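You operate a simulated robot arm through the tools that you are given. There is no shell and no other tool.

You run a simulated two-armed robot. Do the job below in one go: nothing can be reset, and whatever is moved stays where it is left.

Task
Change the cloudy glass in the glass cassette for the clear one.
Fine: hold the cassette while you turn its latch; cloudy glass in the beige dish; clear glass flat in the well, tab away from the latch; latch it again.

It is judged by the outcome, as a careful person would: the job done as asked, and still so three seconds after it is handed in. It fails if anything else is knocked over, pushed out of place, dropped, spilled or broken.

Robot
Two 7-joint arms with two-finger grippers on one trunk, on a base that moves. Base frame: it is fixed to the floor where the robot stands at the start and does not move with it; the origin is under the middle of the robot, x ahead of it, y to its left, z up. Lengths are in m, angles in rad, forces in N, time in s.
The left shoulder is at the start at [0.06, 0.123, 0.945], the right one opposite. With the tool pointing down near the work surface each hand reaches from about 0.34 to 0.8 m from the robot's upright axis, wherever it stands, measured 20 degrees to its own side. Places, roughly: beige dish (15x11x3 cm) [0.9, -1.6, 0.9]; cassette latch [1.2, -1.4, 0.9]; cassette well [1.2, -1.5, 0.9]; clear glass [0.75, -1.75, 1]; cloudy glass [1.25, -1.5, 1]; glass cassette [1.25, -1.5, 1]. Payload 1.47 kg a hand.
The tool frame of a hand sits at the grasp point between the pads (the TCP): z along the fingers, y along the line on which they close. The tips reach 0.016 m beyond it. The gripper opens to 0.087 m; its body begins 0.055 m behind the TCP.
Orientation is told as [roll, pitch, yaw] about the base's x, y, z axes, in that order, counted from this pose: with the fingers straight down and closing along the base's y, the tool's x points along the base's -x, its y along +y and its z along -z.

Tools
- The arms move only by the tool move_arm. It takes "left_targets", "right_targets" or both (then of equal length, played together; a hand with none holds still); each is a list of rows, each an object of numbers (a shift or turn left out is 0, a gripper value left out holds the last): "wx", "wy", "wz": the turn, a rotation vector about the tool's x, y, z in rad; "x", "y", "z": the shift along the tool's x, y, z in m; "grip": the finger opening in m, from 0 to 0.087. In form: [{"wx": .., "wy": .., "wz": .., "x": .., "y": .., "z": .., "grip": ..}, ...]. A call has 1 to 20 rows; each row is the pose to reach, as a shift and turn from the pose commanded when the call began, along the tool's axes at that moment. Rows are played at 5 a second. More than 0.05 m and 0.15 rad between two rows, or a gripper value outside its range, and nothing of the call is played. A pose out of reach is approached as far as the arm can. The call stops where the force on the tool passes 40 N (or 10 N more than at its start, if that is more) or the arm is blocked; 0.2 s more then pass. Each finger travels about 0.153 m/s and halts on what it meets, pressing with about 28 N; the grip force reading is that of the motor and also rises with nothing between the fingers. The clock runs only during rows and for 0.2 s after the last one: add rows that repeat a pose to give the fingers time. The reply holds the time, the measured pose of the TCP, the force on the tool along the base axes, the opening and the grip force, in the units named above and with some noise, with the torque about the TCP (base axes, N m) and any sound that the robot's microphone picked up, and new pictures: "show" is both (left out), scene, wrist or none (wrist: the cameras of the hands that moved).
- Cameras (640 x 400 px; columns grow to the right, rows downward): "scene" is now at [0.0982, -0.0083, 1.5193]; the picture's right is [-0.10, -0.99, 0.00], its down [-0.58, 0.06, -0.81] and it looks along [0.81, -0.08, -0.59] (base axes); focal length 267 px, centre (320, 200). "left" rides on the left gripper at [0.073, -0.012, -0.09] in its tool frame; the picture's right is [0.16, 0.99, 0.00], its down [-0.72, 0.12, -0.68] and it looks along [-0.67, 0.11, 0.73] (tool axes); focal length 247 px, centre (320, 200). "right" rides on the right gripper at [0.073, 0.012, -0.09] in its tool frame; the picture's right is [-0.16, 0.99, 0.00], its down [-0.72, -0.12, -0.68] and it looks along [-0.67, -0.11, 0.73] (tool axes); focal length 247 px, centre (320, 200).
- move_column(by): moves the trunk up (or, below 0, down) by that many m; the arms and the scene camera ride with it, the base frame stays. It gives what a move gives, with no picture.
- roll_base(legs): drives the robot by 1 to 6 legs, each [ahead, left, turn to the left] in m, m and rad, along the robot's own axes; the way and the turn of a leg run together, so that a leg with both is an arc; at most 1.5 m and 3.142 rad a leg. The arms and the cameras ride along, it lands a little off, and it stops where it bumps. It gives what a move gives, and a new picture of the scene camera.
- aim_head(pan, tilt): turns the head with the scene camera to pan (to the left, within 2.094 rad either way) and tilt (down, from -0.506 to 1.204), counted from straight ahead of the robot. It gives what a move gives, and a new picture of the scene camera.
- pixel_to_xyz(camera, pixels): there is no depth. For up to 12 entries [column, row, z] of the newest picture of that camera ("zoom" is the newest enlarged one), the place [x, y] in the base frame at which the ray of that pixel passes the height z, good to about 0.003 m. No time passes.
- zoom(camera, box): a new picture of the part [left, top, right, bottom] of that camera's present view, enlarged. No time passes.
- hand_in(): hands the job in; it is judged then, once.

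Leave the grippers open and the arms clear of the work at the hand-in unless told otherwise.

The tools are called after "Request:" by a JSON object that holds its "method" and its "body". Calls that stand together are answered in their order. move_arm: Moves the arms, as the interface text tells. Its arguments: {"type":"object","properties":{"left_targets":{"type":"array","items":{"type":"object","properties":{"wx":{"type":"number"},"wy":{"type":"number"},"wz":{"type":"number"},"x":{"type":"number"},"y":{"type":"number"},"z":{"type":"number"},"grip":{"type":"number"}}}},"right_targets":{"type":"array","items":{"type":"object","properties":{"wx":{"type":"number"},"wy":{"type":"number"},"wz":{"type":"number"},"x":{"type":"number"},"y":{"type":"number"},"z":{"type":"number"},"grip":{"type":"number"}}}},"show":{"type":"string","enum":["both","scene","wrist","none"]}},"required":[]} The other tools are called the same way: move_column (by) moves the trunk up or down; roll_base (legs) drives the base; aim_head (pan, tilt) turns the head that bears the scene camera; pixel_to_xyz (camera, pixels) gives the place at which the rays of pixels pass given heights; zoom (camera, box) takes an enlarged picture of a part of a camera's view; hand_in () hands the job in.

At the start:

```text
time: 0.0
left_tool_pos: [0.4435, 0.2418, 1.1702]
left_tcp_rot: [0.0, 0.0, 0.001]
left_wrist_force: [0.2, 0.2, 0.1]
left_torque: [0.0, 0.04, -0.01]
left_finger_gap: 0.087
left_gripper_force: 0.1
right_tool_pos: [0.4205, -0.1971, 1.1227]
right_tcp_rot: [0.0, 0.0, 0.0]
right_wrist_force: [-0.3, 0.2, -0.4]
right_torque: [-0.02, 0.01, -0.02]
right_finger_gap: 0.0868
right_gripper_force: 0.0
trunk travel left (down, up): [-0.1, 0.13]
robot x, y, heading: [0.0025, -0.0001, 0.003]
head pan, tilt (commanded): [-0.101, 0.625]
```

scene: 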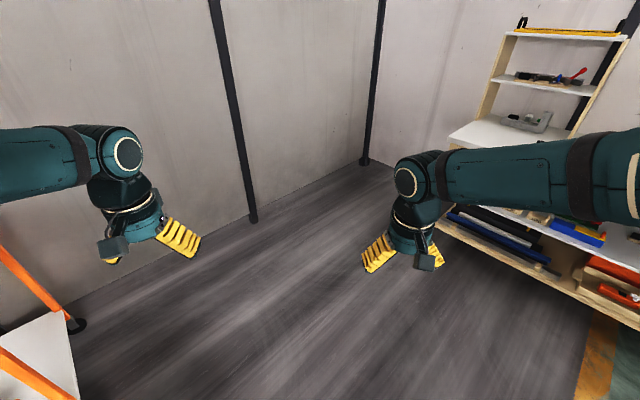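
right: 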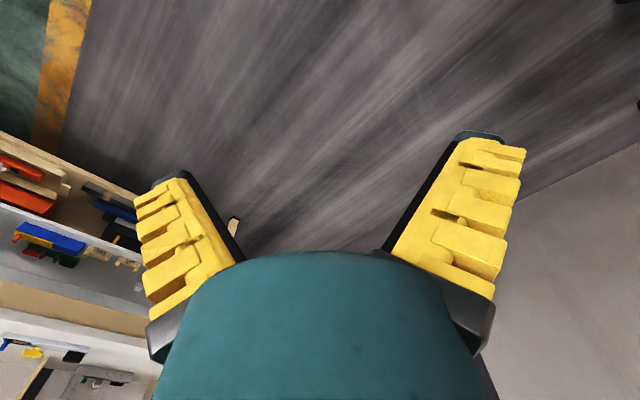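
left: 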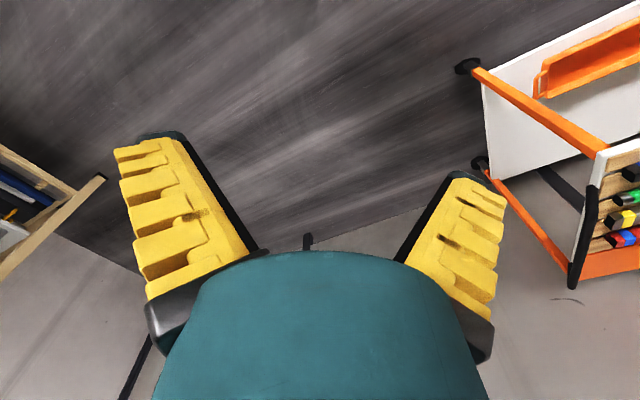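

The work lies ahead to the right, behind the right arm in this view. I turn the head to the right to see the bench first.

Request:
{"method": "aim_head", "body": {"pan": -0.9, "tilt": 0.5}}

```text
time: 1.1
left_tool_pos: [0.4446, 0.2411, 1.1698]
left_tcp_rot: [-0.001, -0.001, 0.0]
left_wrist_force: [-0.3, 0.2, 0.3]
left_torque: [0.02, -0.01, 0.03]
left_finger_gap: 0.087
left_gripper_force: 0.1
right_tool_pos: [0.4216, -0.1962, 1.1213]
right_tcp_rot: [0.001, 0.0, 0.001]
right_wrist_force: [-1.0, -0.2, 0.6]
right_torque: [-0.02, -0.02, 0.02]
right_finger_gap: 0.087
right_gripper_force: 0.2
trunk travel left (down, up): [-0.1, 0.13]
robot x, y, heading: [-0.0019, 0.0012, 0.002]
head pan, tilt (commanded): [-0.901, 0.499]
```

scene: 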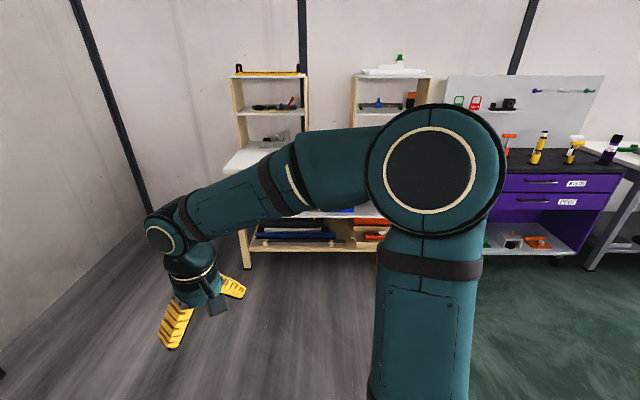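

The right arm hides the bench. The area round me is free, so I turn the base to the right on the spot to face the bench (toward -y) and look again.

Request:
{"method": "roll_base", "body": {"legs": [[0, 0, -1.57]]}}

Request:
{"method": "aim_head", "body": {"pan": 0.6, "tilt": 0.5}}

```text
time: 5.4
left_tool_pos: [0.238, -0.4469, 1.1712]
left_tcp_rot: [0.001, -0.001, -1.577]
left_wrist_force: [0.2, -0.1, 0.3]
left_torque: [-0.02, 0.02, 0.0]
left_finger_gap: 0.0874
left_gripper_force: 0.1
right_tool_pos: [-0.1985, -0.4199, 1.1214]
right_tcp_rot: [0.0, -0.001, -1.577]
right_wrist_force: [-0.6, 0.0, -0.7]
right_torque: [-0.03, 0.01, -0.06]
right_finger_gap: 0.0869
right_gripper_force: 0.0
trunk travel left (down, up): [-0.1, 0.13]
robot x, y, heading: [-0.0015, 0.0001, -1.583]
head pan, tilt (commanded): [-0.901, 0.499]
```

scene: 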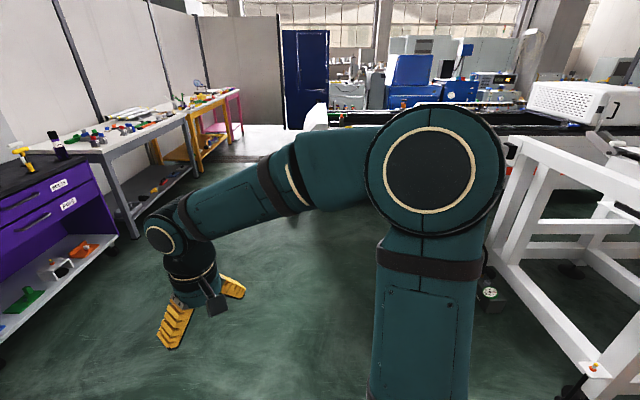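

```text
time: 7.0
left_tool_pos: [0.2391, -0.4469, 1.1705]
left_tcp_rot: [0.0, 0.0, -1.578]
left_wrist_force: [0.0, -0.2, 0.0]
left_torque: [0.01, -0.02, 0.01]
left_finger_gap: 0.0871
left_gripper_force: 0.1
right_tool_pos: [-0.1998, -0.4193, 1.1215]
right_tcp_rot: [0.0, -0.001, -1.578]
right_wrist_force: [-0.3, -1.1, 0.0]
right_torque: [0.01, 0.01, -0.01]
right_finger_gap: 0.087
right_gripper_force: 0.0
trunk travel left (down, up): [-0.1, 0.13]
robot x, y, heading: [0.0009, 0.0028, -1.582]
head pan, tilt (commanded): [0.6, 0.499]
```

scene: 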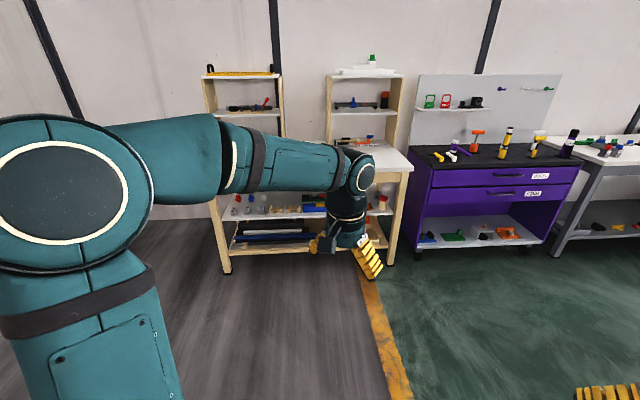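

The wooden bench with shelves (about columns 210–410) is the work bench, seen square-on at about heading -0.98. I turn back left by 0.62 and drive ahead 0.45 m, well short of it, with the head looking straight ahead and down.

Request:
{"method": "roll_base", "body": {"legs": [[0, 0, 0.62], [0.4, 0, 0]]}}

Request:
{"method": "aim_head", "body": {"pan": 0.0, "tilt": 0.6}}

```text
time: 11.2
left_tool_pos: [0.6881, -0.548, 1.1708]
left_tcp_rot: [0.001, 0.002, -0.95]
left_wrist_force: [0.3, 0.4, -0.3]
left_torque: [0.02, 0.01, -0.01]
left_finger_gap: 0.087
left_gripper_force: 0.0
right_tool_pos: [0.3184, -0.7838, 1.1212]
right_tcp_rot: [-0.001, 0.001, -0.952]
right_wrist_force: [-0.2, 0.3, 0.5]
right_torque: [0.0, 0.02, 0.01]
right_finger_gap: 0.0869
right_gripper_force: 0.1
trunk travel left (down, up): [-0.1, 0.13]
robot x, y, heading: [0.2341, -0.3269, -0.955]
head pan, tilt (commanded): [0.6, 0.499]
```

scene: 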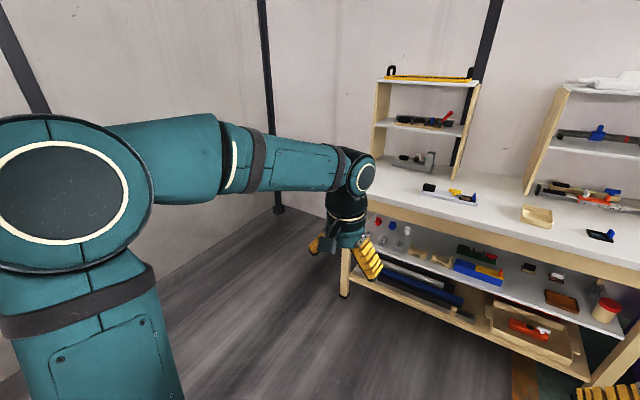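

```text
time: 12.2
left_tool_pos: [0.688, -0.5486, 1.1703]
left_tcp_rot: [0.001, 0.0, -0.951]
left_wrist_force: [-0.1, 1.0, 0.3]
left_torque: [0.02, -0.04, -0.05]
left_finger_gap: 0.087
left_gripper_force: 0.1
right_tool_pos: [0.3182, -0.7831, 1.1231]
right_tcp_rot: [0.0, -0.001, -0.952]
right_wrist_force: [-0.3, 0.0, -0.6]
right_torque: [0.01, 0.01, 0.0]
right_finger_gap: 0.0868
right_gripper_force: 0.0
trunk travel left (down, up): [-0.1, 0.13]
robot x, y, heading: [0.2354, -0.3271, -0.953]
head pan, tilt (commanded): [0.0, 0.6]
```

scene: 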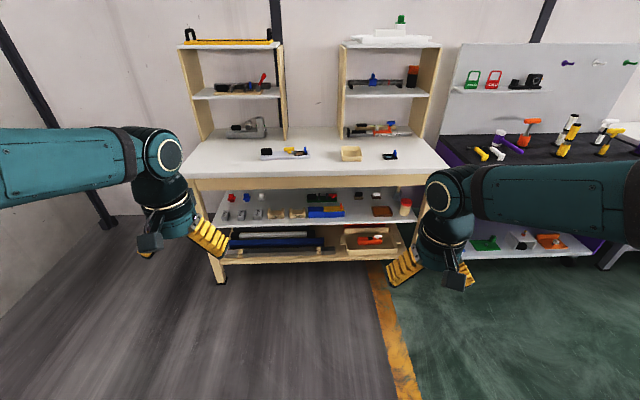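

Now the bench lies square ahead: beige dish near (351,154), the cassette with yellow/blue near (285,153), another blue thing near (390,155). I zoom in and locate things on the top.

Request:
{"method": "zoom", "body": {"camera": "scene", "box": [240, 120, 420, 190]}}

Request:
{"method": "pixel_to_xyz", "body": {"camera": "scene", "pixels": [[187, 177, 0.87], [446, 172, 0.87], [262, 153, 0.87], [309, 153, 0.87], [351, 154, 0.88], [390, 155, 0.88]]}}

```text
3.56 times, centred on (330, 155) of scene
```

zoom: 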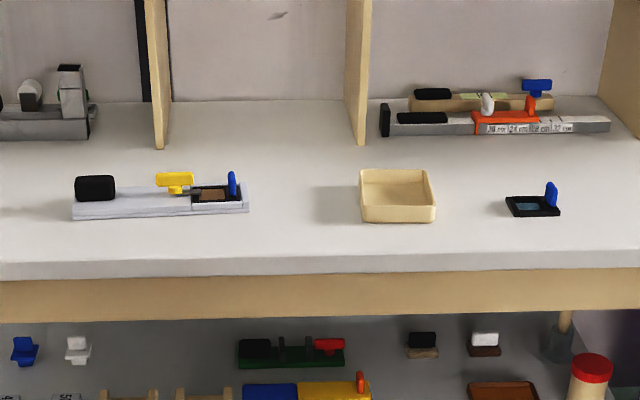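

```text
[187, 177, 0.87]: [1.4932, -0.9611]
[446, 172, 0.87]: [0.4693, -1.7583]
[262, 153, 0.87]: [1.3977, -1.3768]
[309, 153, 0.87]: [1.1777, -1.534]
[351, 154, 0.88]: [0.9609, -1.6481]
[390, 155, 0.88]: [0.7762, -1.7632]
```

Reading: bench front edge runs from (1.49,-0.96) to (0.47,-1.76), so square-on heading is about -0.91; its edge is 1.27 m ahead of me. The cassette has a black knob on its left end, yellow latch in the middle and the well with blue tab at its right end. I align and drive ahead 0.8 m (hands stay above the top at z>1.1).

Request:
{"method": "roll_base", "body": {"legs": [[0, 0, 0.043], [0.8, 0, 0]]}}

Request:
{"method": "aim_head", "body": {"pan": 0.0, "tilt": 0.9}}

```text
time: 16.9
left_tool_pos: [1.1942, -1.151, 1.1705]
left_tcp_rot: [0.001, -0.001, -0.896]
left_wrist_force: [0.2, 1.0, -0.6]
left_torque: [-0.02, 0.03, 0.01]
left_finger_gap: 0.087
left_gripper_force: 0.0
right_tool_pos: [0.8373, -1.4049, 1.1208]
right_tcp_rot: [0.0, 0.001, -0.897]
right_wrist_force: [0.7, 0.1, -0.6]
right_torque: [-0.01, 0.02, -0.03]
right_finger_gap: 0.0869
right_gripper_force: 0.1
trunk travel left (down, up): [-0.1, 0.13]
robot x, y, heading: [0.7307, -0.9523, -0.902]
head pan, tilt (commanded): [0.0, 0.6]
```

scene: 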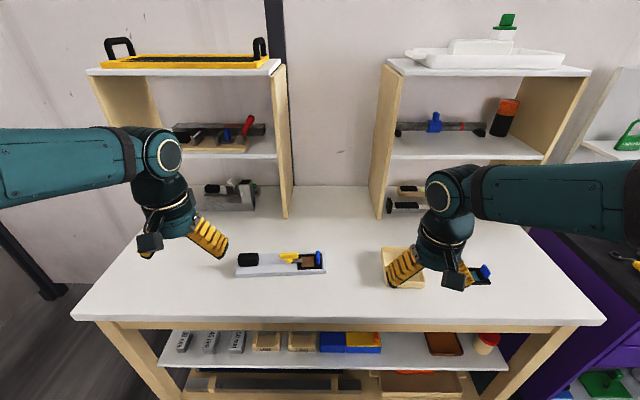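

```text
time: 17.6
left_tool_pos: [1.1946, -1.1485, 1.1708]
left_tcp_rot: [-0.001, -0.001, -0.895]
left_wrist_force: [-0.4, 0.9, 0.3]
left_torque: [-0.03, 0.02, -0.03]
left_finger_gap: 0.0874
left_gripper_force: 0.0
right_tool_pos: [0.8376, -1.4065, 1.1213]
right_tcp_rot: [-0.001, 0.0, -0.897]
right_wrist_force: [0.5, 0.8, 0.4]
right_torque: [0.01, -0.01, 0.0]
right_finger_gap: 0.0869
right_gripper_force: 0.0
trunk travel left (down, up): [-0.1, 0.13]
robot x, y, heading: [0.728, -0.956, -0.894]
head pan, tilt (commanded): [0.0, 0.901]
```

scene: 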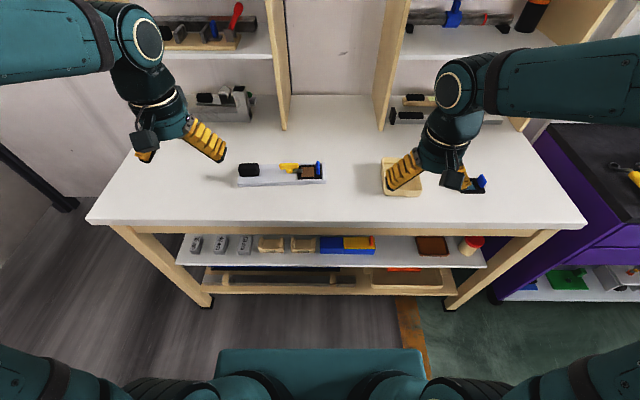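

I check positions from this closer view to work out the table height and object places.

Request:
{"method": "pixel_to_xyz", "body": {"camera": "scene", "pixels": [[86, 221, 0.87], [586, 224, 0.87], [86, 221, 0.9], [238, 184, 0.88], [323, 180, 0.88], [312, 172, 0.9], [393, 195, 0.88], [478, 190, 0.88], [320, 226, 0.87]]}}

Request:
{"method": "zoom", "body": {"camera": "scene", "box": [210, 130, 370, 220]}}

```text
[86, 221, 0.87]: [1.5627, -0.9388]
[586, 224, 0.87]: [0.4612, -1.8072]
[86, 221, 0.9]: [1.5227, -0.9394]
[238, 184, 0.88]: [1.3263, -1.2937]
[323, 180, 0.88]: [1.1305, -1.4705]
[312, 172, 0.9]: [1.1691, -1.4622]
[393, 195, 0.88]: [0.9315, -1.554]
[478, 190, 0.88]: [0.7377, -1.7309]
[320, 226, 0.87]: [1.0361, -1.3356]
```

```text
4.00 times, centred on (290, 175) of scene
```

zoom: 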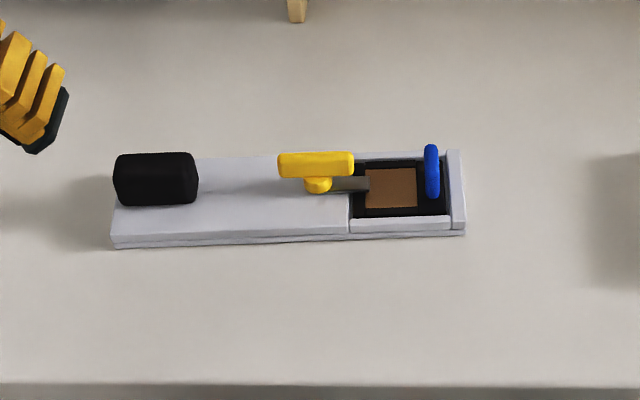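

Sizes now known roughly: objects are about 0.61–0.68 m ahead of me; front edge 0.49 m ahead. I edge 0.08 m closer for better reach; base front is still ~0.1 m short of the bench.

Request:
{"method": "roll_base", "body": {"legs": [[0.08, 0, 0]]}}

Request:
{"method": "aim_head", "body": {"pan": 0.0, "tilt": 1.0}}

```text
time: 18.7
left_tool_pos: [1.2434, -1.211, 1.1696]
left_tcp_rot: [-0.001, -0.001, -0.898]
left_wrist_force: [0.5, 0.2, -0.9]
left_torque: [0.0, 0.01, 0.01]
left_finger_gap: 0.087
left_gripper_force: 0.2
right_tool_pos: [0.8869, -1.4686, 1.1208]
right_tcp_rot: [0.0, -0.001, -0.897]
right_wrist_force: [0.2, -0.3, -0.1]
right_torque: [0.03, 0.02, 0.03]
right_finger_gap: 0.0871
right_gripper_force: 0.0
trunk travel left (down, up): [-0.1, 0.13]
robot x, y, heading: [0.7778, -1.0138, -0.901]
head pan, tilt (commanded): [0.0, 0.901]
```

scene: 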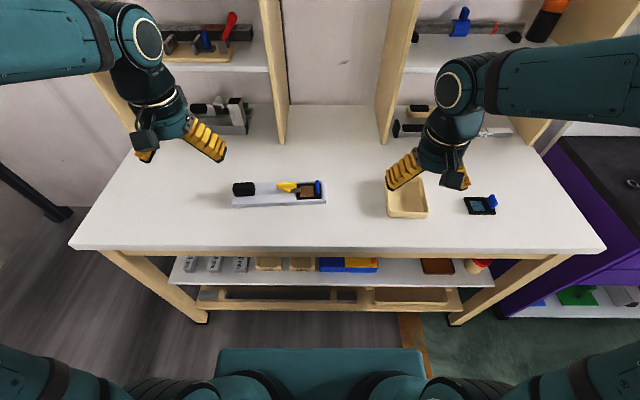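

```text
time: 19.4
left_tool_pos: [1.2448, -1.2114, 1.172]
left_tcp_rot: [0.0, -0.002, -0.898]
left_wrist_force: [0.1, 0.3, 0.1]
left_torque: [0.01, -0.02, 0.01]
left_finger_gap: 0.0872
left_gripper_force: 0.0
right_tool_pos: [0.885, -1.4671, 1.1214]
right_tcp_rot: [-0.001, 0.001, -0.898]
right_wrist_force: [-0.2, -0.6, 1.0]
right_torque: [0.02, 0.02, 0.01]
right_finger_gap: 0.0872
right_gripper_force: 0.1
trunk travel left (down, up): [-0.1, 0.13]
robot x, y, heading: [0.7802, -1.0128, -0.89]
head pan, tilt (commanded): [0.0, 1.0]
```

scene: 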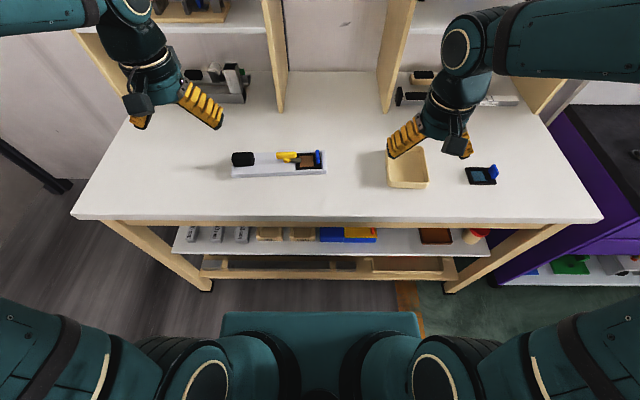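

Now I zoom on both areas and read rough places.

Request:
{"method": "zoom", "body": {"camera": "scene", "box": [220, 130, 340, 200]}}

Request:
{"method": "zoom", "body": {"camera": "scene", "box": [380, 130, 520, 210]}}

Request:
{"method": "pixel_to_xyz", "body": {"camera": "scene", "pixels": [[243, 158, 0.92], [287, 157, 0.93], [318, 158, 0.92], [390, 188, 0.88], [427, 188, 0.88], [480, 177, 0.88], [326, 173, 0.88], [232, 177, 0.88]]}}

```text
5.33 times, centred on (280, 165) of scene
```

zoom: 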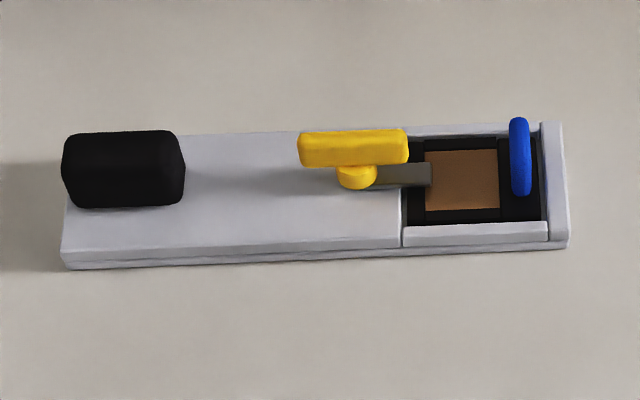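

```text
4.57 times, centred on (450, 170) of scene
```

zoom: 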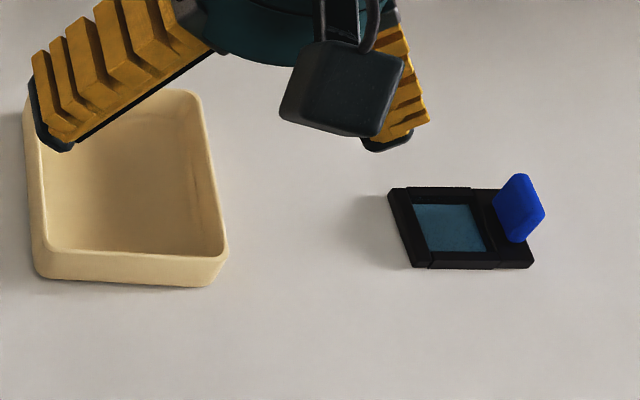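

```text
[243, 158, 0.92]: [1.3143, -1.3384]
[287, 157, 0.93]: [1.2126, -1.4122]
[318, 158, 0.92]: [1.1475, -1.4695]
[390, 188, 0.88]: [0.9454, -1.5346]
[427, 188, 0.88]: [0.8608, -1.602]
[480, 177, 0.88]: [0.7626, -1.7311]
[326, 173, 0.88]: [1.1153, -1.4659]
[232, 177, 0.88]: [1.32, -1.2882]
```

The cassette: black block on the left end, yellow T-latch with a steel tongue lying over the glass frame's left edge, blue tab at the right end, low rails front/back. I bring the left hand above the black block while turning it -90° (so its fingers will close front-to-back across the block, camera outward to the left).

Request:
{"method": "move_arm", "body": {"left_targets": [{"wz": 0.14, "x": -0.012, "y": -0.002}, {"wz": 0.28, "x": -0.024, "y": -0.004}, {"wz": 0.42, "x": -0.036, "y": -0.006}, {"wz": 0.56, "x": -0.048, "y": -0.008}, {"wz": 0.7, "x": -0.06, "y": -0.01}, {"wz": 0.84, "x": -0.072, "y": -0.012}, {"wz": 0.98, "x": -0.084, "y": -0.014}, {"wz": 1.12, "x": -0.096, "y": -0.016}, {"wz": 1.26, "x": -0.108, "y": -0.018}, {"wz": 1.4, "x": -0.12, "y": -0.02}, {"wz": 1.5, "x": -0.132, "y": -0.022}, {"wz": 1.57, "x": -0.14, "y": -0.025}, {"wz": 1.57, "x": -0.14, "y": -0.025}]}}

```text
time: 22.2
left_tool_pos: [1.3104, -1.3365, 1.1699]
left_tcp_rot: [0.002, 0.0, -2.468]
left_wrist_force: [-0.8, 0.2, 0.3]
left_torque: [-0.03, -0.01, -0.01]
left_finger_gap: 0.0869
left_gripper_force: 0.0
right_tool_pos: [0.886, -1.4671, 1.1219]
right_tcp_rot: [0.0, 0.0, -0.898]
right_wrist_force: [-0.3, -0.1, -0.4]
right_torque: [-0.02, 0.02, 0.02]
right_finger_gap: 0.0871
right_gripper_force: 0.0
trunk travel left (down, up): [-0.1, 0.13]
robot x, y, heading: [0.7797, -1.0159, -0.899]
head pan, tilt (commanded): [0.0, 1.0]
```

scene: 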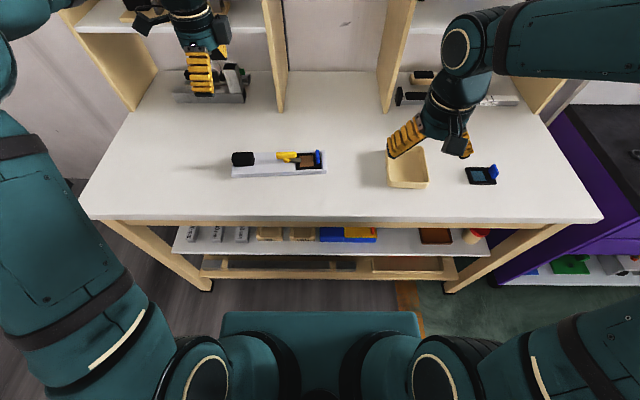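
left: 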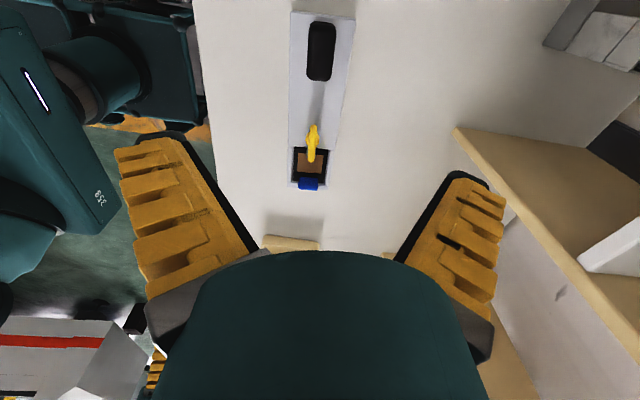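

The left hand is right above the black block (321,50 in the left view). I zoom into this wrist view to measure the cassette.

Request:
{"method": "zoom", "body": {"camera": "left", "box": [240, 0, 400, 100]}}

Request:
{"method": "zoom", "body": {"camera": "left", "box": [260, 100, 380, 200]}}

Request:
{"method": "pixel_to_xyz", "body": {"camera": "left", "pixels": [[309, 50, 0.92], [335, 50, 0.92], [321, 22, 0.92], [321, 80, 0.92], [313, 155, 0.92], [313, 128, 0.92], [308, 182, 0.9], [289, 185, 0.88], [326, 190, 0.88], [291, 14, 0.88], [355, 17, 0.88]]}}

```text
4.00 times, centred on (320, 50) of left
```

zoom: 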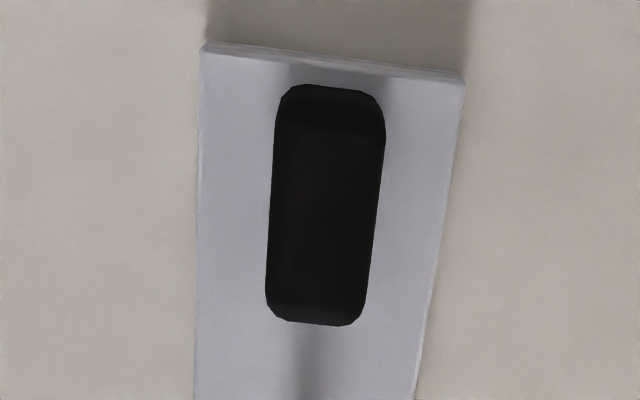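

```text
4.00 times, centred on (320, 150) of left
```

zoom: 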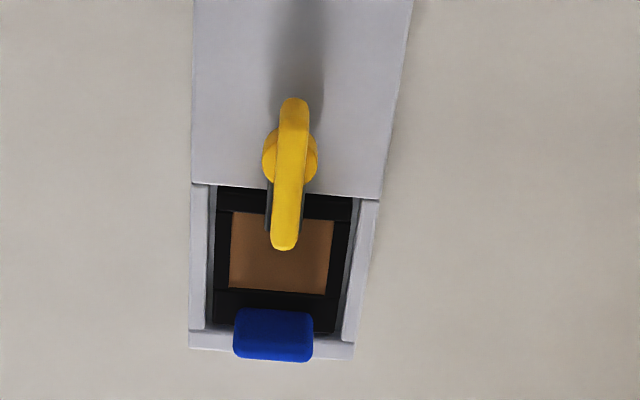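

```text
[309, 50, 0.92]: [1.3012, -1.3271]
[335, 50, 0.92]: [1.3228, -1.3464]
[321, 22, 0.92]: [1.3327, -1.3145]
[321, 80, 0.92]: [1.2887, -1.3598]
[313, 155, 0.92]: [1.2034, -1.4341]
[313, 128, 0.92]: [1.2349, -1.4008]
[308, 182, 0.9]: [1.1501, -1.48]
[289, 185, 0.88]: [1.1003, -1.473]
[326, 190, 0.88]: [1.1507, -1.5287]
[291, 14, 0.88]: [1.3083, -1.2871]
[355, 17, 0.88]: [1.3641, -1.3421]
```

I cross-check heights by reading the same corner points in both cameras at several heights.

Request:
{"method": "pixel_to_xyz", "body": {"camera": "left", "pixels": [[290.8, 10.8, 0.85], [290.8, 10.8, 0.88], [290.8, 10.8, 0.91], [307, 186.8, 0.85], [307, 186.8, 0.88], [307, 186.8, 0.91], [331.5, 162, 0.93], [331.5, 162, 0.9]]}}

Request:
{"method": "pixel_to_xyz", "body": {"camera": "scene", "pixels": [[231.6, 180.3, 0.85], [231.6, 180.3, 0.88], [231.6, 180.3, 0.91], [326.6, 176.2, 0.85], [326.6, 176.2, 0.88], [326.6, 176.2, 0.91]]}}

```text
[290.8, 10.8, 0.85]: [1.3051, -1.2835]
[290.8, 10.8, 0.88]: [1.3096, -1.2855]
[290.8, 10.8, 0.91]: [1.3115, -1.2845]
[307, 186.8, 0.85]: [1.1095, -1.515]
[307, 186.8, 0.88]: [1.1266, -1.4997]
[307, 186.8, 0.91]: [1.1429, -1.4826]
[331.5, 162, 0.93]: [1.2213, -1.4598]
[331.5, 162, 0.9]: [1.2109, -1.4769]
```

```text
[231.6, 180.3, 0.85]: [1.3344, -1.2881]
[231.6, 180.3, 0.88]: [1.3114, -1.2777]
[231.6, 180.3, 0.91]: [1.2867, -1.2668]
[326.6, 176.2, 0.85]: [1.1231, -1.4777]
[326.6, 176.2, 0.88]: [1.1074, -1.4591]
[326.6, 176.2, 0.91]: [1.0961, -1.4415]
```

Table top is about z≈0.88; cassette axis points at ≈0.72 rad, block about 2.9 cm thick and centred under the left hand. I correct the yaw by 0.045 and lower the left hand to z≈1.0 for a closer look.

Request:
{"method": "move_arm", "body": {"left_targets": [{"wz": -0.02, "z": 0.04}, {"wz": -0.045, "z": 0.08}, {"wz": -0.045, "z": 0.12}, {"wz": -0.045, "z": 0.16}, {"wz": -0.045, "z": 0.17}, {"wz": -0.045, "z": 0.17}]}}

```text
time: 23.6
left_tool_pos: [1.3112, -1.3372, 0.9999]
left_tcp_rot: [0.0, -0.001, -2.423]
left_wrist_force: [0.2, 0.5, 0.0]
left_torque: [-0.03, -0.04, 0.0]
left_finger_gap: 0.087
left_gripper_force: 0.1
right_tool_pos: [0.8862, -1.4671, 1.1232]
right_tcp_rot: [0.0, 0.0, -0.896]
right_wrist_force: [0.1, 0.7, -0.8]
right_torque: [-0.02, -0.01, -0.02]
right_finger_gap: 0.0867
right_gripper_force: 0.2
trunk travel left (down, up): [-0.1, 0.13]
robot x, y, heading: [0.778, -1.0134, -0.897]
head pan, tilt (commanded): [0.0, 1.0]
```

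scene: 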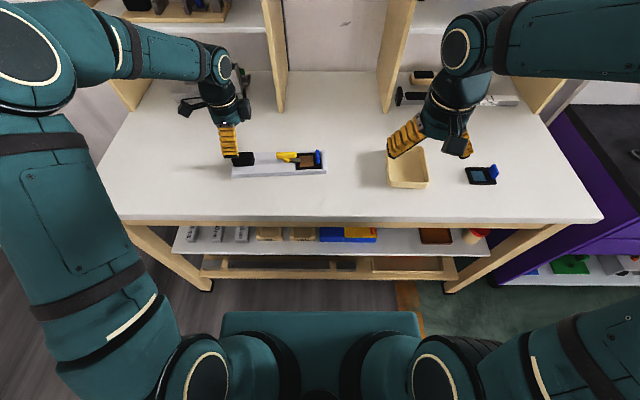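
left: 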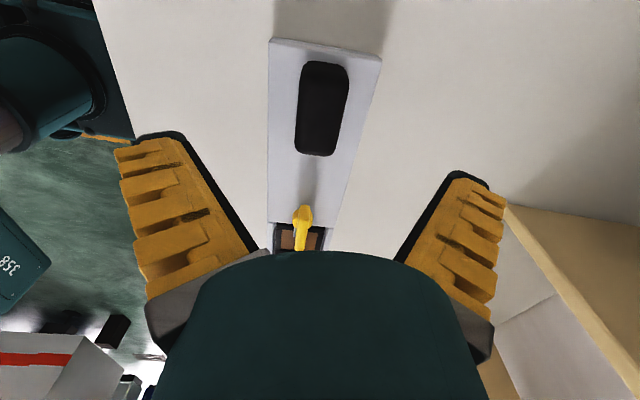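

I read the same corners at this lower pose to pin down heights by parallax.

Request:
{"method": "pixel_to_xyz", "body": {"camera": "left", "pixels": [[269, 40, 0.87], [269, 40, 0.88], [269, 40, 0.89], [269, 40, 0.9], [380, 59, 0.88], [380, 59, 0.9], [325, 63, 0.91], [325, 63, 0.93], [316, 154, 0.91], [316, 154, 0.93], [303, 210, 0.91], [303, 210, 0.93]]}}

Request:
{"method": "zoom", "body": {"camera": "left", "box": [240, 30, 400, 130]}}

Request:
{"method": "zoom", "body": {"camera": "left", "box": [240, 155, 400, 255]}}

Request:
{"method": "zoom", "body": {"camera": "scene", "box": [220, 110, 340, 190]}}

```text
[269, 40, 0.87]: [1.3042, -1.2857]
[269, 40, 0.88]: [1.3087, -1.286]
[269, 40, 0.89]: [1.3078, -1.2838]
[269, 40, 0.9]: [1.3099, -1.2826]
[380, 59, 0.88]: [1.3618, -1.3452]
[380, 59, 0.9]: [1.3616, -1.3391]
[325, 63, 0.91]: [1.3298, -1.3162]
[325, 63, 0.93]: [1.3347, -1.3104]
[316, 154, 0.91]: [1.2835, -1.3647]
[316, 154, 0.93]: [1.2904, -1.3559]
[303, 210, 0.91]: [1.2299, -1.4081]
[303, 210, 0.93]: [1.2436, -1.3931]
```

```text
4.00 times, centred on (320, 80) of left
```

zoom: 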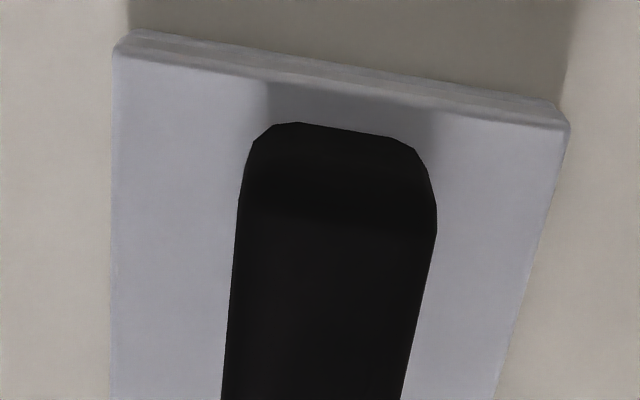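

```text
4.00 times, centred on (320, 205) of left
```

zoom: 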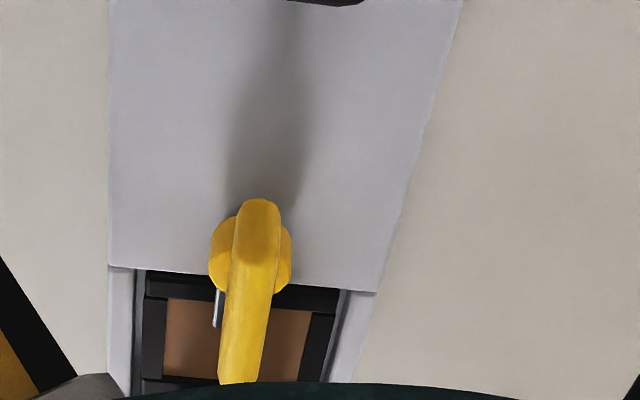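

```text
5.00 times, centred on (280, 150) of scene
```

zoom: 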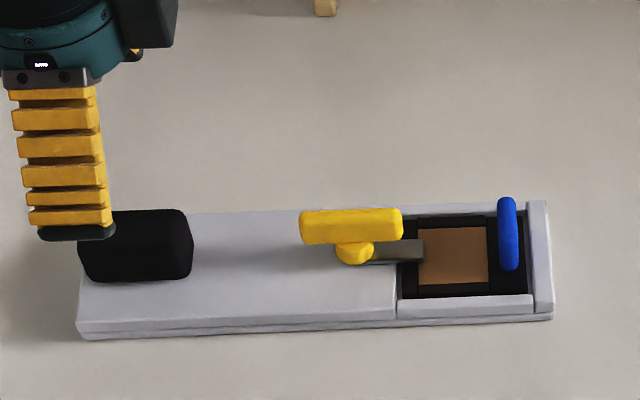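

Estimates: base top ≈0.898, block top ≈0.93, latch bar ≈0.912–0.93 and about 1 cm wide, 6 cm long. I lower the left hand around the block, 1 cm left of its middle and leaning 0.3 rad outward (to leave room for the right hand), TCP at z≈0.93.

Request:
{"method": "move_arm", "body": {"left_targets": [{"wy": -0.1, "x": 0.004, "z": 0.01}, {"wy": -0.2, "x": 0.008, "z": 0.03}, {"wy": -0.3, "x": 0.01, "z": 0.05}, {"wy": -0.3, "x": 0.01, "z": 0.06}, {"wy": -0.3, "x": 0.01, "z": 0.07}, {"wy": -0.3, "x": 0.01, "z": 0.07}]}}

```text
time: 25.0
left_tool_pos: [1.3196, -1.3302, 0.9302]
left_tcp_rot: [0.001, -0.3, -2.424]
left_wrist_force: [0.4, -0.5, 0.8]
left_torque: [-0.01, -0.02, -0.01]
left_finger_gap: 0.0871
left_gripper_force: 0.0
right_tool_pos: [0.8863, -1.467, 1.1218]
right_tcp_rot: [0.0, 0.001, -0.897]
right_wrist_force: [-0.7, -0.2, -0.2]
right_torque: [0.01, 0.0, -0.01]
right_finger_gap: 0.087
right_gripper_force: 0.1
trunk travel left (down, up): [-0.1, 0.13]
robot x, y, heading: [0.7726, -1.0163, -0.898]
head pan, tilt (commanded): [0.0, 1.0]
```

scene: 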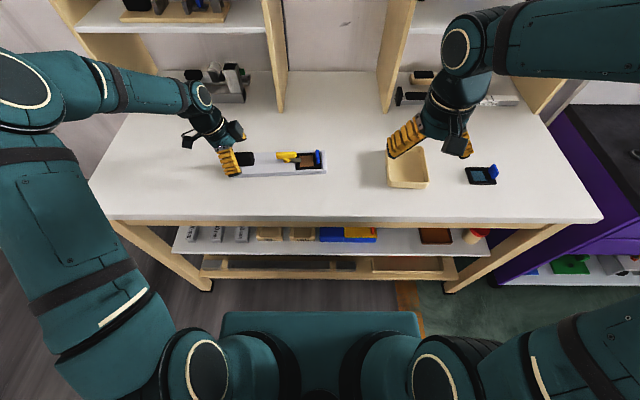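
left: 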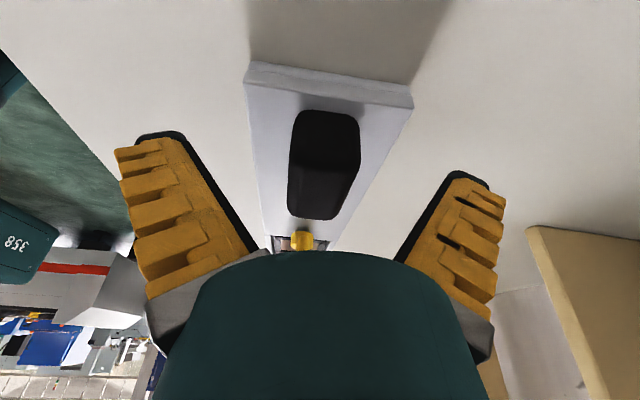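

The block sits between the open fingers (cols 290–360), touching nothing. I lower 6 mm more along vertical and close the left fingers on the block.

Request:
{"method": "move_arm", "body": {"left_targets": [{"x": 0.0018, "z": 0.0057}, {"x": 0.0018, "z": 0.0057, "grip": 0.06}, {"x": 0.0018, "z": 0.0057, "grip": 0.045}, {"x": 0.0018, "z": 0.0057, "grip": 0.035}, {"x": 0.0018, "z": 0.0057, "grip": 0.028}, {"x": 0.0018, "z": 0.0057, "grip": 0.02}, {"x": 0.0018, "z": 0.0057, "grip": 0.02}]}}

```text
time: 26.6
left_tool_pos: [1.319, -1.3306, 0.9255]
left_tcp_rot: [0.003, -0.299, -2.423]
left_wrist_force: [2.3, 2.2, 9.5]
left_torque: [0.07, 0.06, 0.2]
left_finger_gap: 0.0267
left_gripper_force: 27.7
right_tool_pos: [0.8873, -1.4671, 1.1217]
right_tcp_rot: [-0.002, 0.0, -0.896]
right_wrist_force: [0.3, 0.2, 0.7]
right_torque: [-0.01, 0.0, 0.01]
right_finger_gap: 0.0868
right_gripper_force: 0.2
trunk travel left (down, up): [-0.1, 0.13]
robot x, y, heading: [0.778, -1.0173, -0.896]
head pan, tilt (commanded): [0.0, 1.0]
```

scene: 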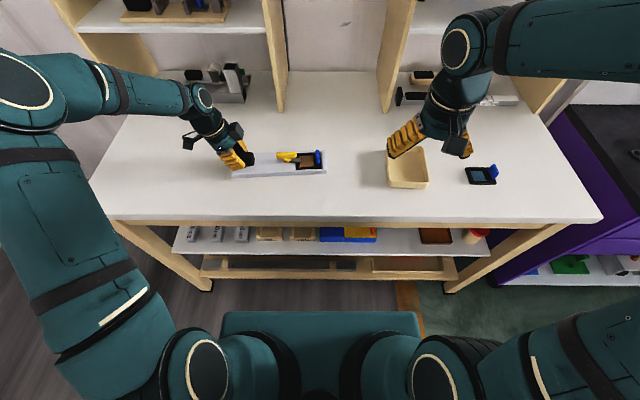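
left: 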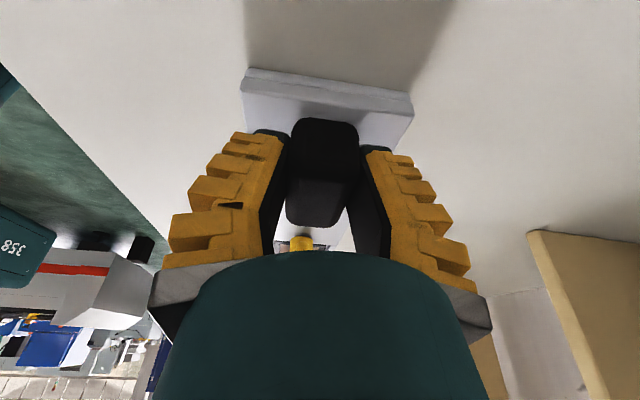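

The block is firmly held (gap 0.0267, 27.7 N). Now I bring the right hand over the latch (~(1.213,-1.415)) at its present height z≈1.12 while turning it +92.6° in yaw so its fingers will close front-to-back across the yellow bar, camera to the right.

Request:
{"method": "move_arm", "body": {"right_targets": [{"wz": -0.135, "x": -0.0136, "y": 0.0239}, {"wz": -0.27, "x": -0.0271, "y": 0.0479}, {"wz": -0.405, "x": -0.0407, "y": 0.0718}, {"wz": -0.54, "x": -0.0542, "y": 0.0958}, {"wz": -0.675, "x": -0.0678, "y": 0.1197}, {"wz": -0.81, "x": -0.0813, "y": 0.1437}, {"wz": -0.945, "x": -0.0949, "y": 0.1676}, {"wz": -1.08, "x": -0.1084, "y": 0.1915}, {"wz": -1.215, "x": -0.122, "y": 0.2155}, {"wz": -1.35, "x": -0.1355, "y": 0.2394}, {"wz": -1.485, "x": -0.1491, "y": 0.2634}, {"wz": -1.617, "x": -0.1626, "y": 0.2873}, {"wz": -1.617, "x": -0.1626, "y": 0.2873}]}}

```text
time: 29.4
left_tool_pos: [1.3173, -1.3306, 0.9232]
left_tcp_rot: [0.002, -0.301, -2.423]
left_wrist_force: [3.2, -2.6, 14.9]
left_torque: [0.14, -0.14, 0.25]
left_finger_gap: 0.0278
left_gripper_force: 28.2
right_tool_pos: [1.2127, -1.4146, 1.1224]
right_tcp_rot: [0.0, 0.001, 0.721]
right_wrist_force: [0.2, 0.1, 0.0]
right_torque: [0.02, -0.01, 0.0]
right_finger_gap: 0.087
right_gripper_force: 0.1
trunk travel left (down, up): [-0.1, 0.13]
robot x, y, heading: [0.7752, -1.017, -0.899]
head pan, tilt (commanded): [0.0, 1.0]
```

scene: 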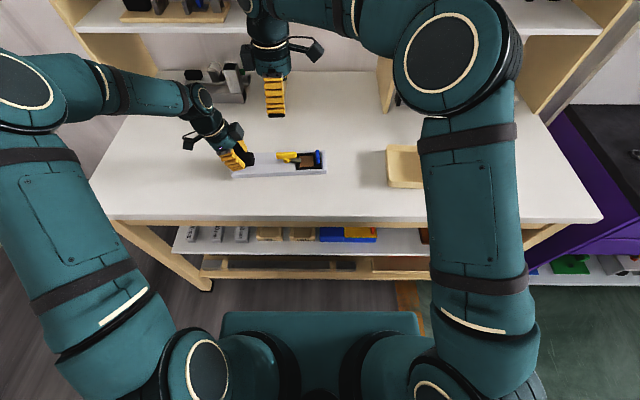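
right: 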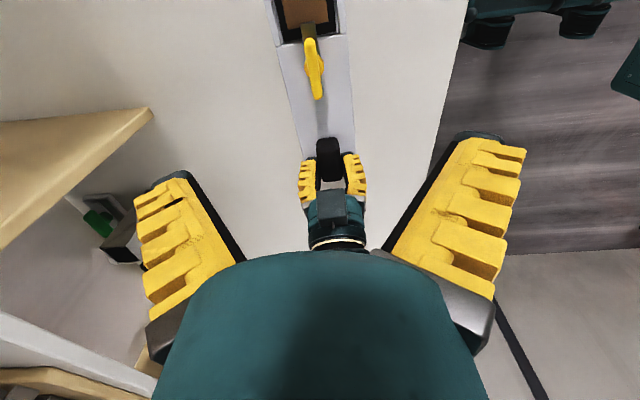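

Good view: latch at about (314,65) in the right view. I zoom and measure.

Request:
{"method": "zoom", "body": {"camera": "right", "box": [234, 0, 394, 100]}}

Request:
{"method": "pixel_to_xyz", "body": {"camera": "right", "pixels": [[309, 38, 0.93], [318, 98, 0.93], [314, 66, 0.93], [314, 66, 0.91], [282, 44, 0.9], [344, 38, 0.9]]}}

```text
4.00 times, centred on (314, 50) of right
```

zoom: 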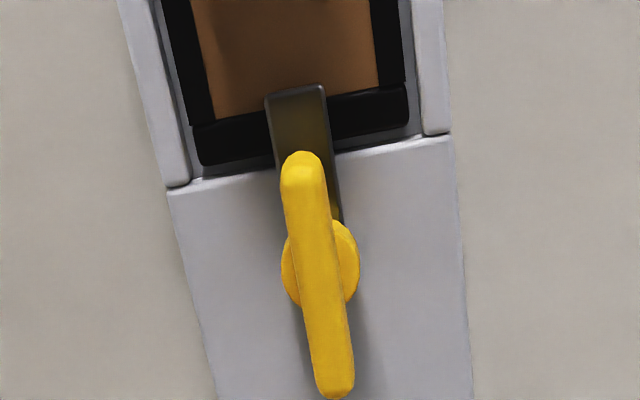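

```text
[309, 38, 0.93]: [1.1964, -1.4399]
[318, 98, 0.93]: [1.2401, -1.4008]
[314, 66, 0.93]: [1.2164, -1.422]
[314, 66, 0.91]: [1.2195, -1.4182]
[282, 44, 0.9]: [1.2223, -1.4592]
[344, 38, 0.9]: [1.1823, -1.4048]
```

Bar runs from (1.196,-1.440) to (1.240,-1.401), centre/pivot ≈ (1.2185,-1.4195), angle 0.73. I shift the right hand 7.5 mm forward, narrow the fingers to 5 cm and descend to z≈0.965, then check clearance to the left hand.

Request:
{"method": "move_arm", "body": {"right_targets": [{"x": -0.0005, "y": -0.004, "z": 0.035, "grip": 0.07}, {"x": -0.001, "y": -0.0075, "z": 0.075, "grip": 0.055}, {"x": -0.001, "y": -0.0075, "z": 0.115, "grip": 0.05}, {"x": -0.001, "y": -0.0075, "z": 0.145, "grip": 0.05}, {"x": -0.001, "y": -0.0075, "z": 0.157, "grip": 0.05}, {"x": -0.001, "y": -0.0075, "z": 0.157, "grip": 0.05}]}}

Request:
{"method": "zoom", "body": {"camera": "scene", "box": [180, 80, 340, 190]}}

Request:
{"method": "zoom", "body": {"camera": "right", "box": [220, 60, 420, 200]}}

```text
time: 30.8
left_tool_pos: [1.3179, -1.3289, 0.9245]
left_tcp_rot: [0.002, -0.301, -2.423]
left_wrist_force: [3.0, -1.3, 14.4]
left_torque: [0.01, 0.02, 0.18]
left_finger_gap: 0.0273
left_gripper_force: 27.8
right_tool_pos: [1.219, -1.4213, 0.9645]
right_tcp_rot: [-0.001, -0.001, 0.72]
right_wrist_force: [0.3, 0.0, 0.0]
right_torque: [0.01, 0.02, -0.01]
right_finger_gap: 0.0551
right_gripper_force: 3.8
trunk travel left (down, up): [-0.1, 0.13]
robot x, y, heading: [0.7735, -1.0159, -0.895]
head pan, tilt (commanded): [0.0, 1.0]
```

scene: 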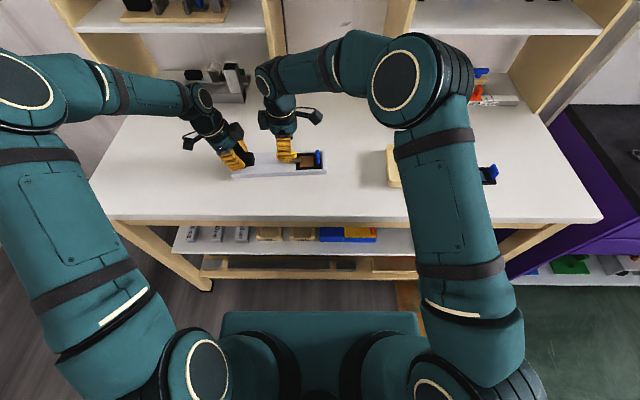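
right: 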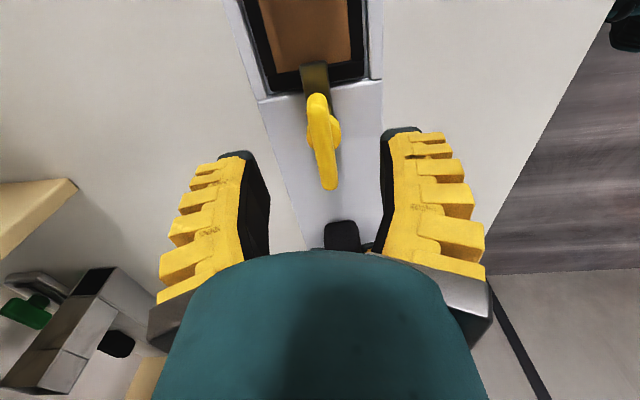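

```text
3.64 times, centred on (260, 135) of scene
```

zoom: 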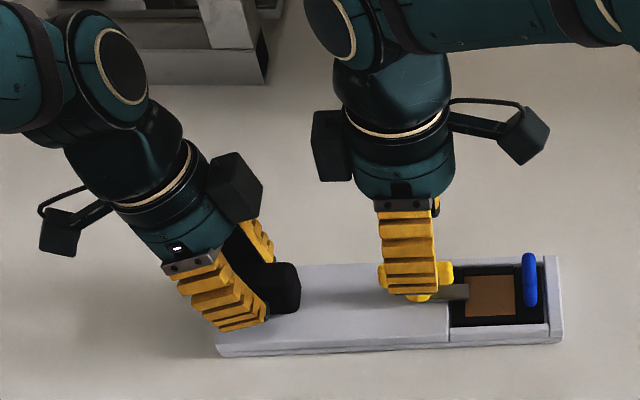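

```text
2.86 times, centred on (320, 130) of right
```

zoom: 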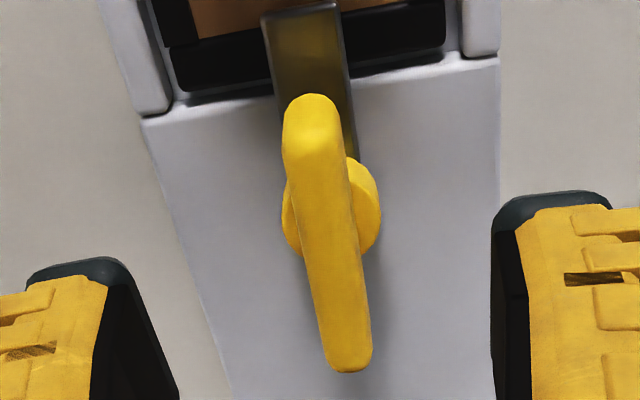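

I measure the bar more precisely from here before closing.

Request:
{"method": "pixel_to_xyz", "body": {"camera": "right", "pixels": [[317.2, 94, 0.93], [330.5, 189.5, 0.93], [324.2, 142, 0.93], [324.2, 131.8, 0.91], [317.2, 94, 0.94], [330.5, 189.5, 0.94]]}}

```text
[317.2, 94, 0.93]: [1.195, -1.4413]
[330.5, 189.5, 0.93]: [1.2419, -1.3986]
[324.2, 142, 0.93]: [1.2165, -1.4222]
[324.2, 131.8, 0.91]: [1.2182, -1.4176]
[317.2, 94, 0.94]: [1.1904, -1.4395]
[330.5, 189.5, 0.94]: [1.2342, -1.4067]
```

Bar centre and pivot read (1.218,-1.419), angle ≈0.735: within 2 mm of the right TCP. I lower to z≈0.934 around the bar and close on it.

Request:
{"method": "move_arm", "body": {"right_targets": [{"x": -0.001, "y": 0.002, "z": 0.01, "wz": -0.012}, {"x": -0.001, "y": 0.002, "z": 0.02, "wz": -0.012}, {"x": -0.001, "y": 0.002, "z": 0.03, "wz": -0.012}, {"x": -0.001, "y": 0.002, "z": 0.03, "wz": -0.012, "grip": 0.03}, {"x": -0.001, "y": 0.002, "z": 0.03, "wz": -0.012, "grip": 0.018}, {"x": -0.001, "y": 0.002, "z": 0.03, "wz": -0.012, "grip": 0.01}, {"x": -0.001, "y": 0.002, "z": 0.03, "wz": -0.012, "grip": 0.004}, {"x": -0.001, "y": 0.002, "z": 0.03, "wz": -0.012, "grip": 0.004}]}}

Request:
{"method": "zoom", "body": {"camera": "scene", "box": [180, 80, 340, 190]}}

```text
time: 32.6
left_tool_pos: [1.3182, -1.3279, 0.9253]
left_tcp_rot: [0.001, -0.299, -2.423]
left_wrist_force: [-0.7, 1.3, 12.9]
left_torque: [0.0, 0.03, 0.03]
left_finger_gap: 0.0269
left_gripper_force: 28.0
right_tool_pos: [1.2166, -1.417, 0.9337]
right_tcp_rot: [-0.001, 0.0, 0.731]
right_wrist_force: [2.1, -2.2, -0.8]
right_torque: [0.02, 0.0, -0.02]
right_finger_gap: 0.0125
right_gripper_force: 6.8
trunk travel left (down, up): [-0.1, 0.13]
robot x, y, heading: [0.7794, -1.0129, -0.898]
head pan, tilt (commanded): [0.0, 1.0]
```

scene: 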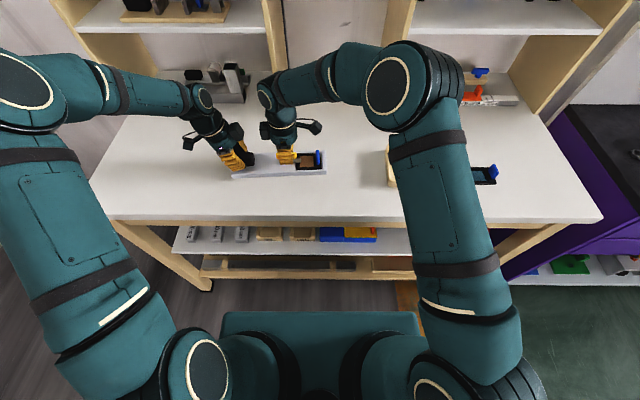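
right: 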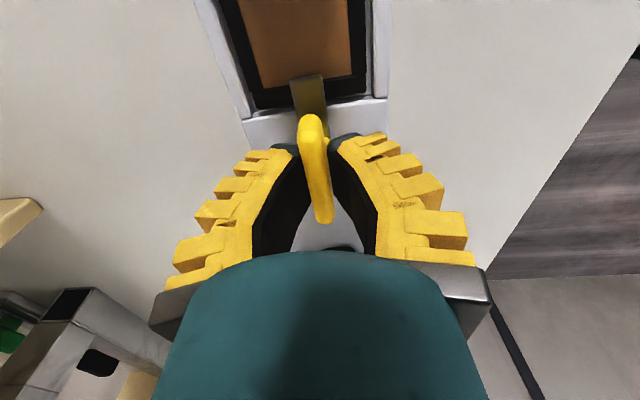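

```text
3.64 times, centred on (260, 135) of scene
```

zoom: 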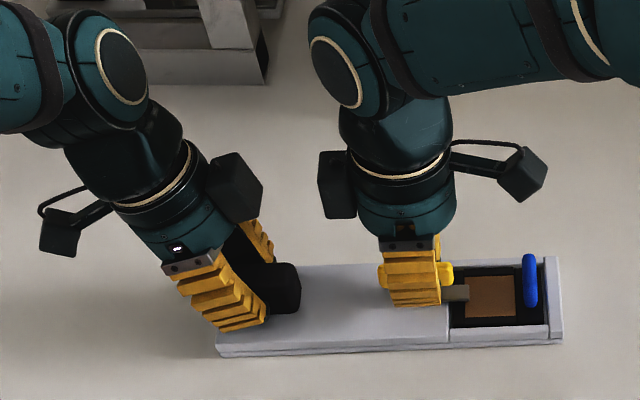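

The fingers are still closing (gap 0.0125). I hold for a few more rows with the grip commanded shut.

Request:
{"method": "move_arm", "body": {"right_targets": [{"grip": 0.002}, {"grip": 0.0}, {"grip": 0.0}, {"grip": 0.0}], "show": "wrist"}}

```text
time: 33.6
left_tool_pos: [1.3172, -1.3302, 0.9238]
left_tcp_rot: [0.002, -0.299, -2.421]
left_wrist_force: [-1.0, 2.1, 7.9]
left_torque: [0.04, 0.03, 0.03]
left_finger_gap: 0.0259
left_gripper_force: 28.2
right_tool_pos: [1.2175, -1.4182, 0.9354]
right_tcp_rot: [-0.003, 0.0, 0.73]
right_wrist_force: [-0.9, -2.4, 8.6]
right_torque: [0.01, 0.02, -0.14]
right_finger_gap: 0.006
right_gripper_force: 28.0
trunk travel left (down, up): [-0.1, 0.13]
robot x, y, heading: [0.7794, -1.0162, -0.896]
head pan, tilt (commanded): [0.0, 1.0]
```

right: 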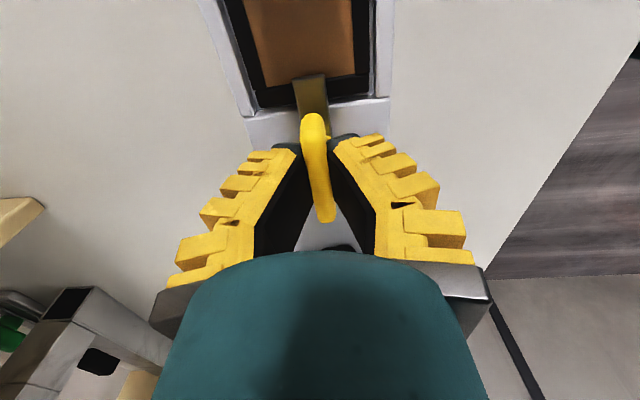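

Bar gripped (gap 6 mm, 28 N). I try turning clockwise seen from above (tongue toward the robot) by 0.3 rad in small steps while the left hand holds, reading the torque.

Request:
{"method": "move_arm", "body": {"right_targets": [{"wz": 0.06, "z": -0.001, "grip": 0.0}, {"wz": 0.12, "z": -0.001, "grip": 0.0}, {"wz": 0.18, "z": -0.001, "grip": 0.0}, {"wz": 0.24, "z": -0.001, "grip": 0.0}, {"wz": 0.3, "z": -0.001, "grip": 0.0}], "show": "wrist"}}

```text
time: 34.8
left_tool_pos: [1.317, -1.3294, 0.9248]
left_tcp_rot: [0.0, -0.298, -2.422]
left_wrist_force: [1.3, 2.9, 6.6]
left_torque: [0.03, 0.04, -0.06]
left_finger_gap: 0.0253
left_gripper_force: 27.6
right_tool_pos: [1.2175, -1.4182, 0.9357]
right_tcp_rot: [0.0, -0.001, 0.431]
right_wrist_force: [-5.4, -0.8, 4.9]
right_torque: [0.03, -0.03, 0.16]
right_finger_gap: 0.006
right_gripper_force: 27.8
trunk travel left (down, up): [-0.1, 0.13]
robot x, y, heading: [0.7801, -1.0152, -0.896]
head pan, tilt (commanded): [0.0, 1.0]
```

right: 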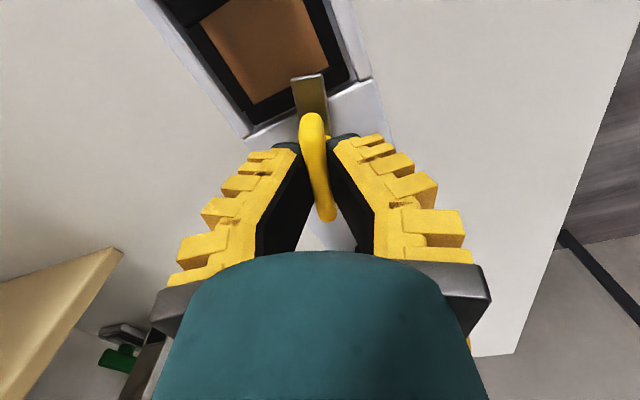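

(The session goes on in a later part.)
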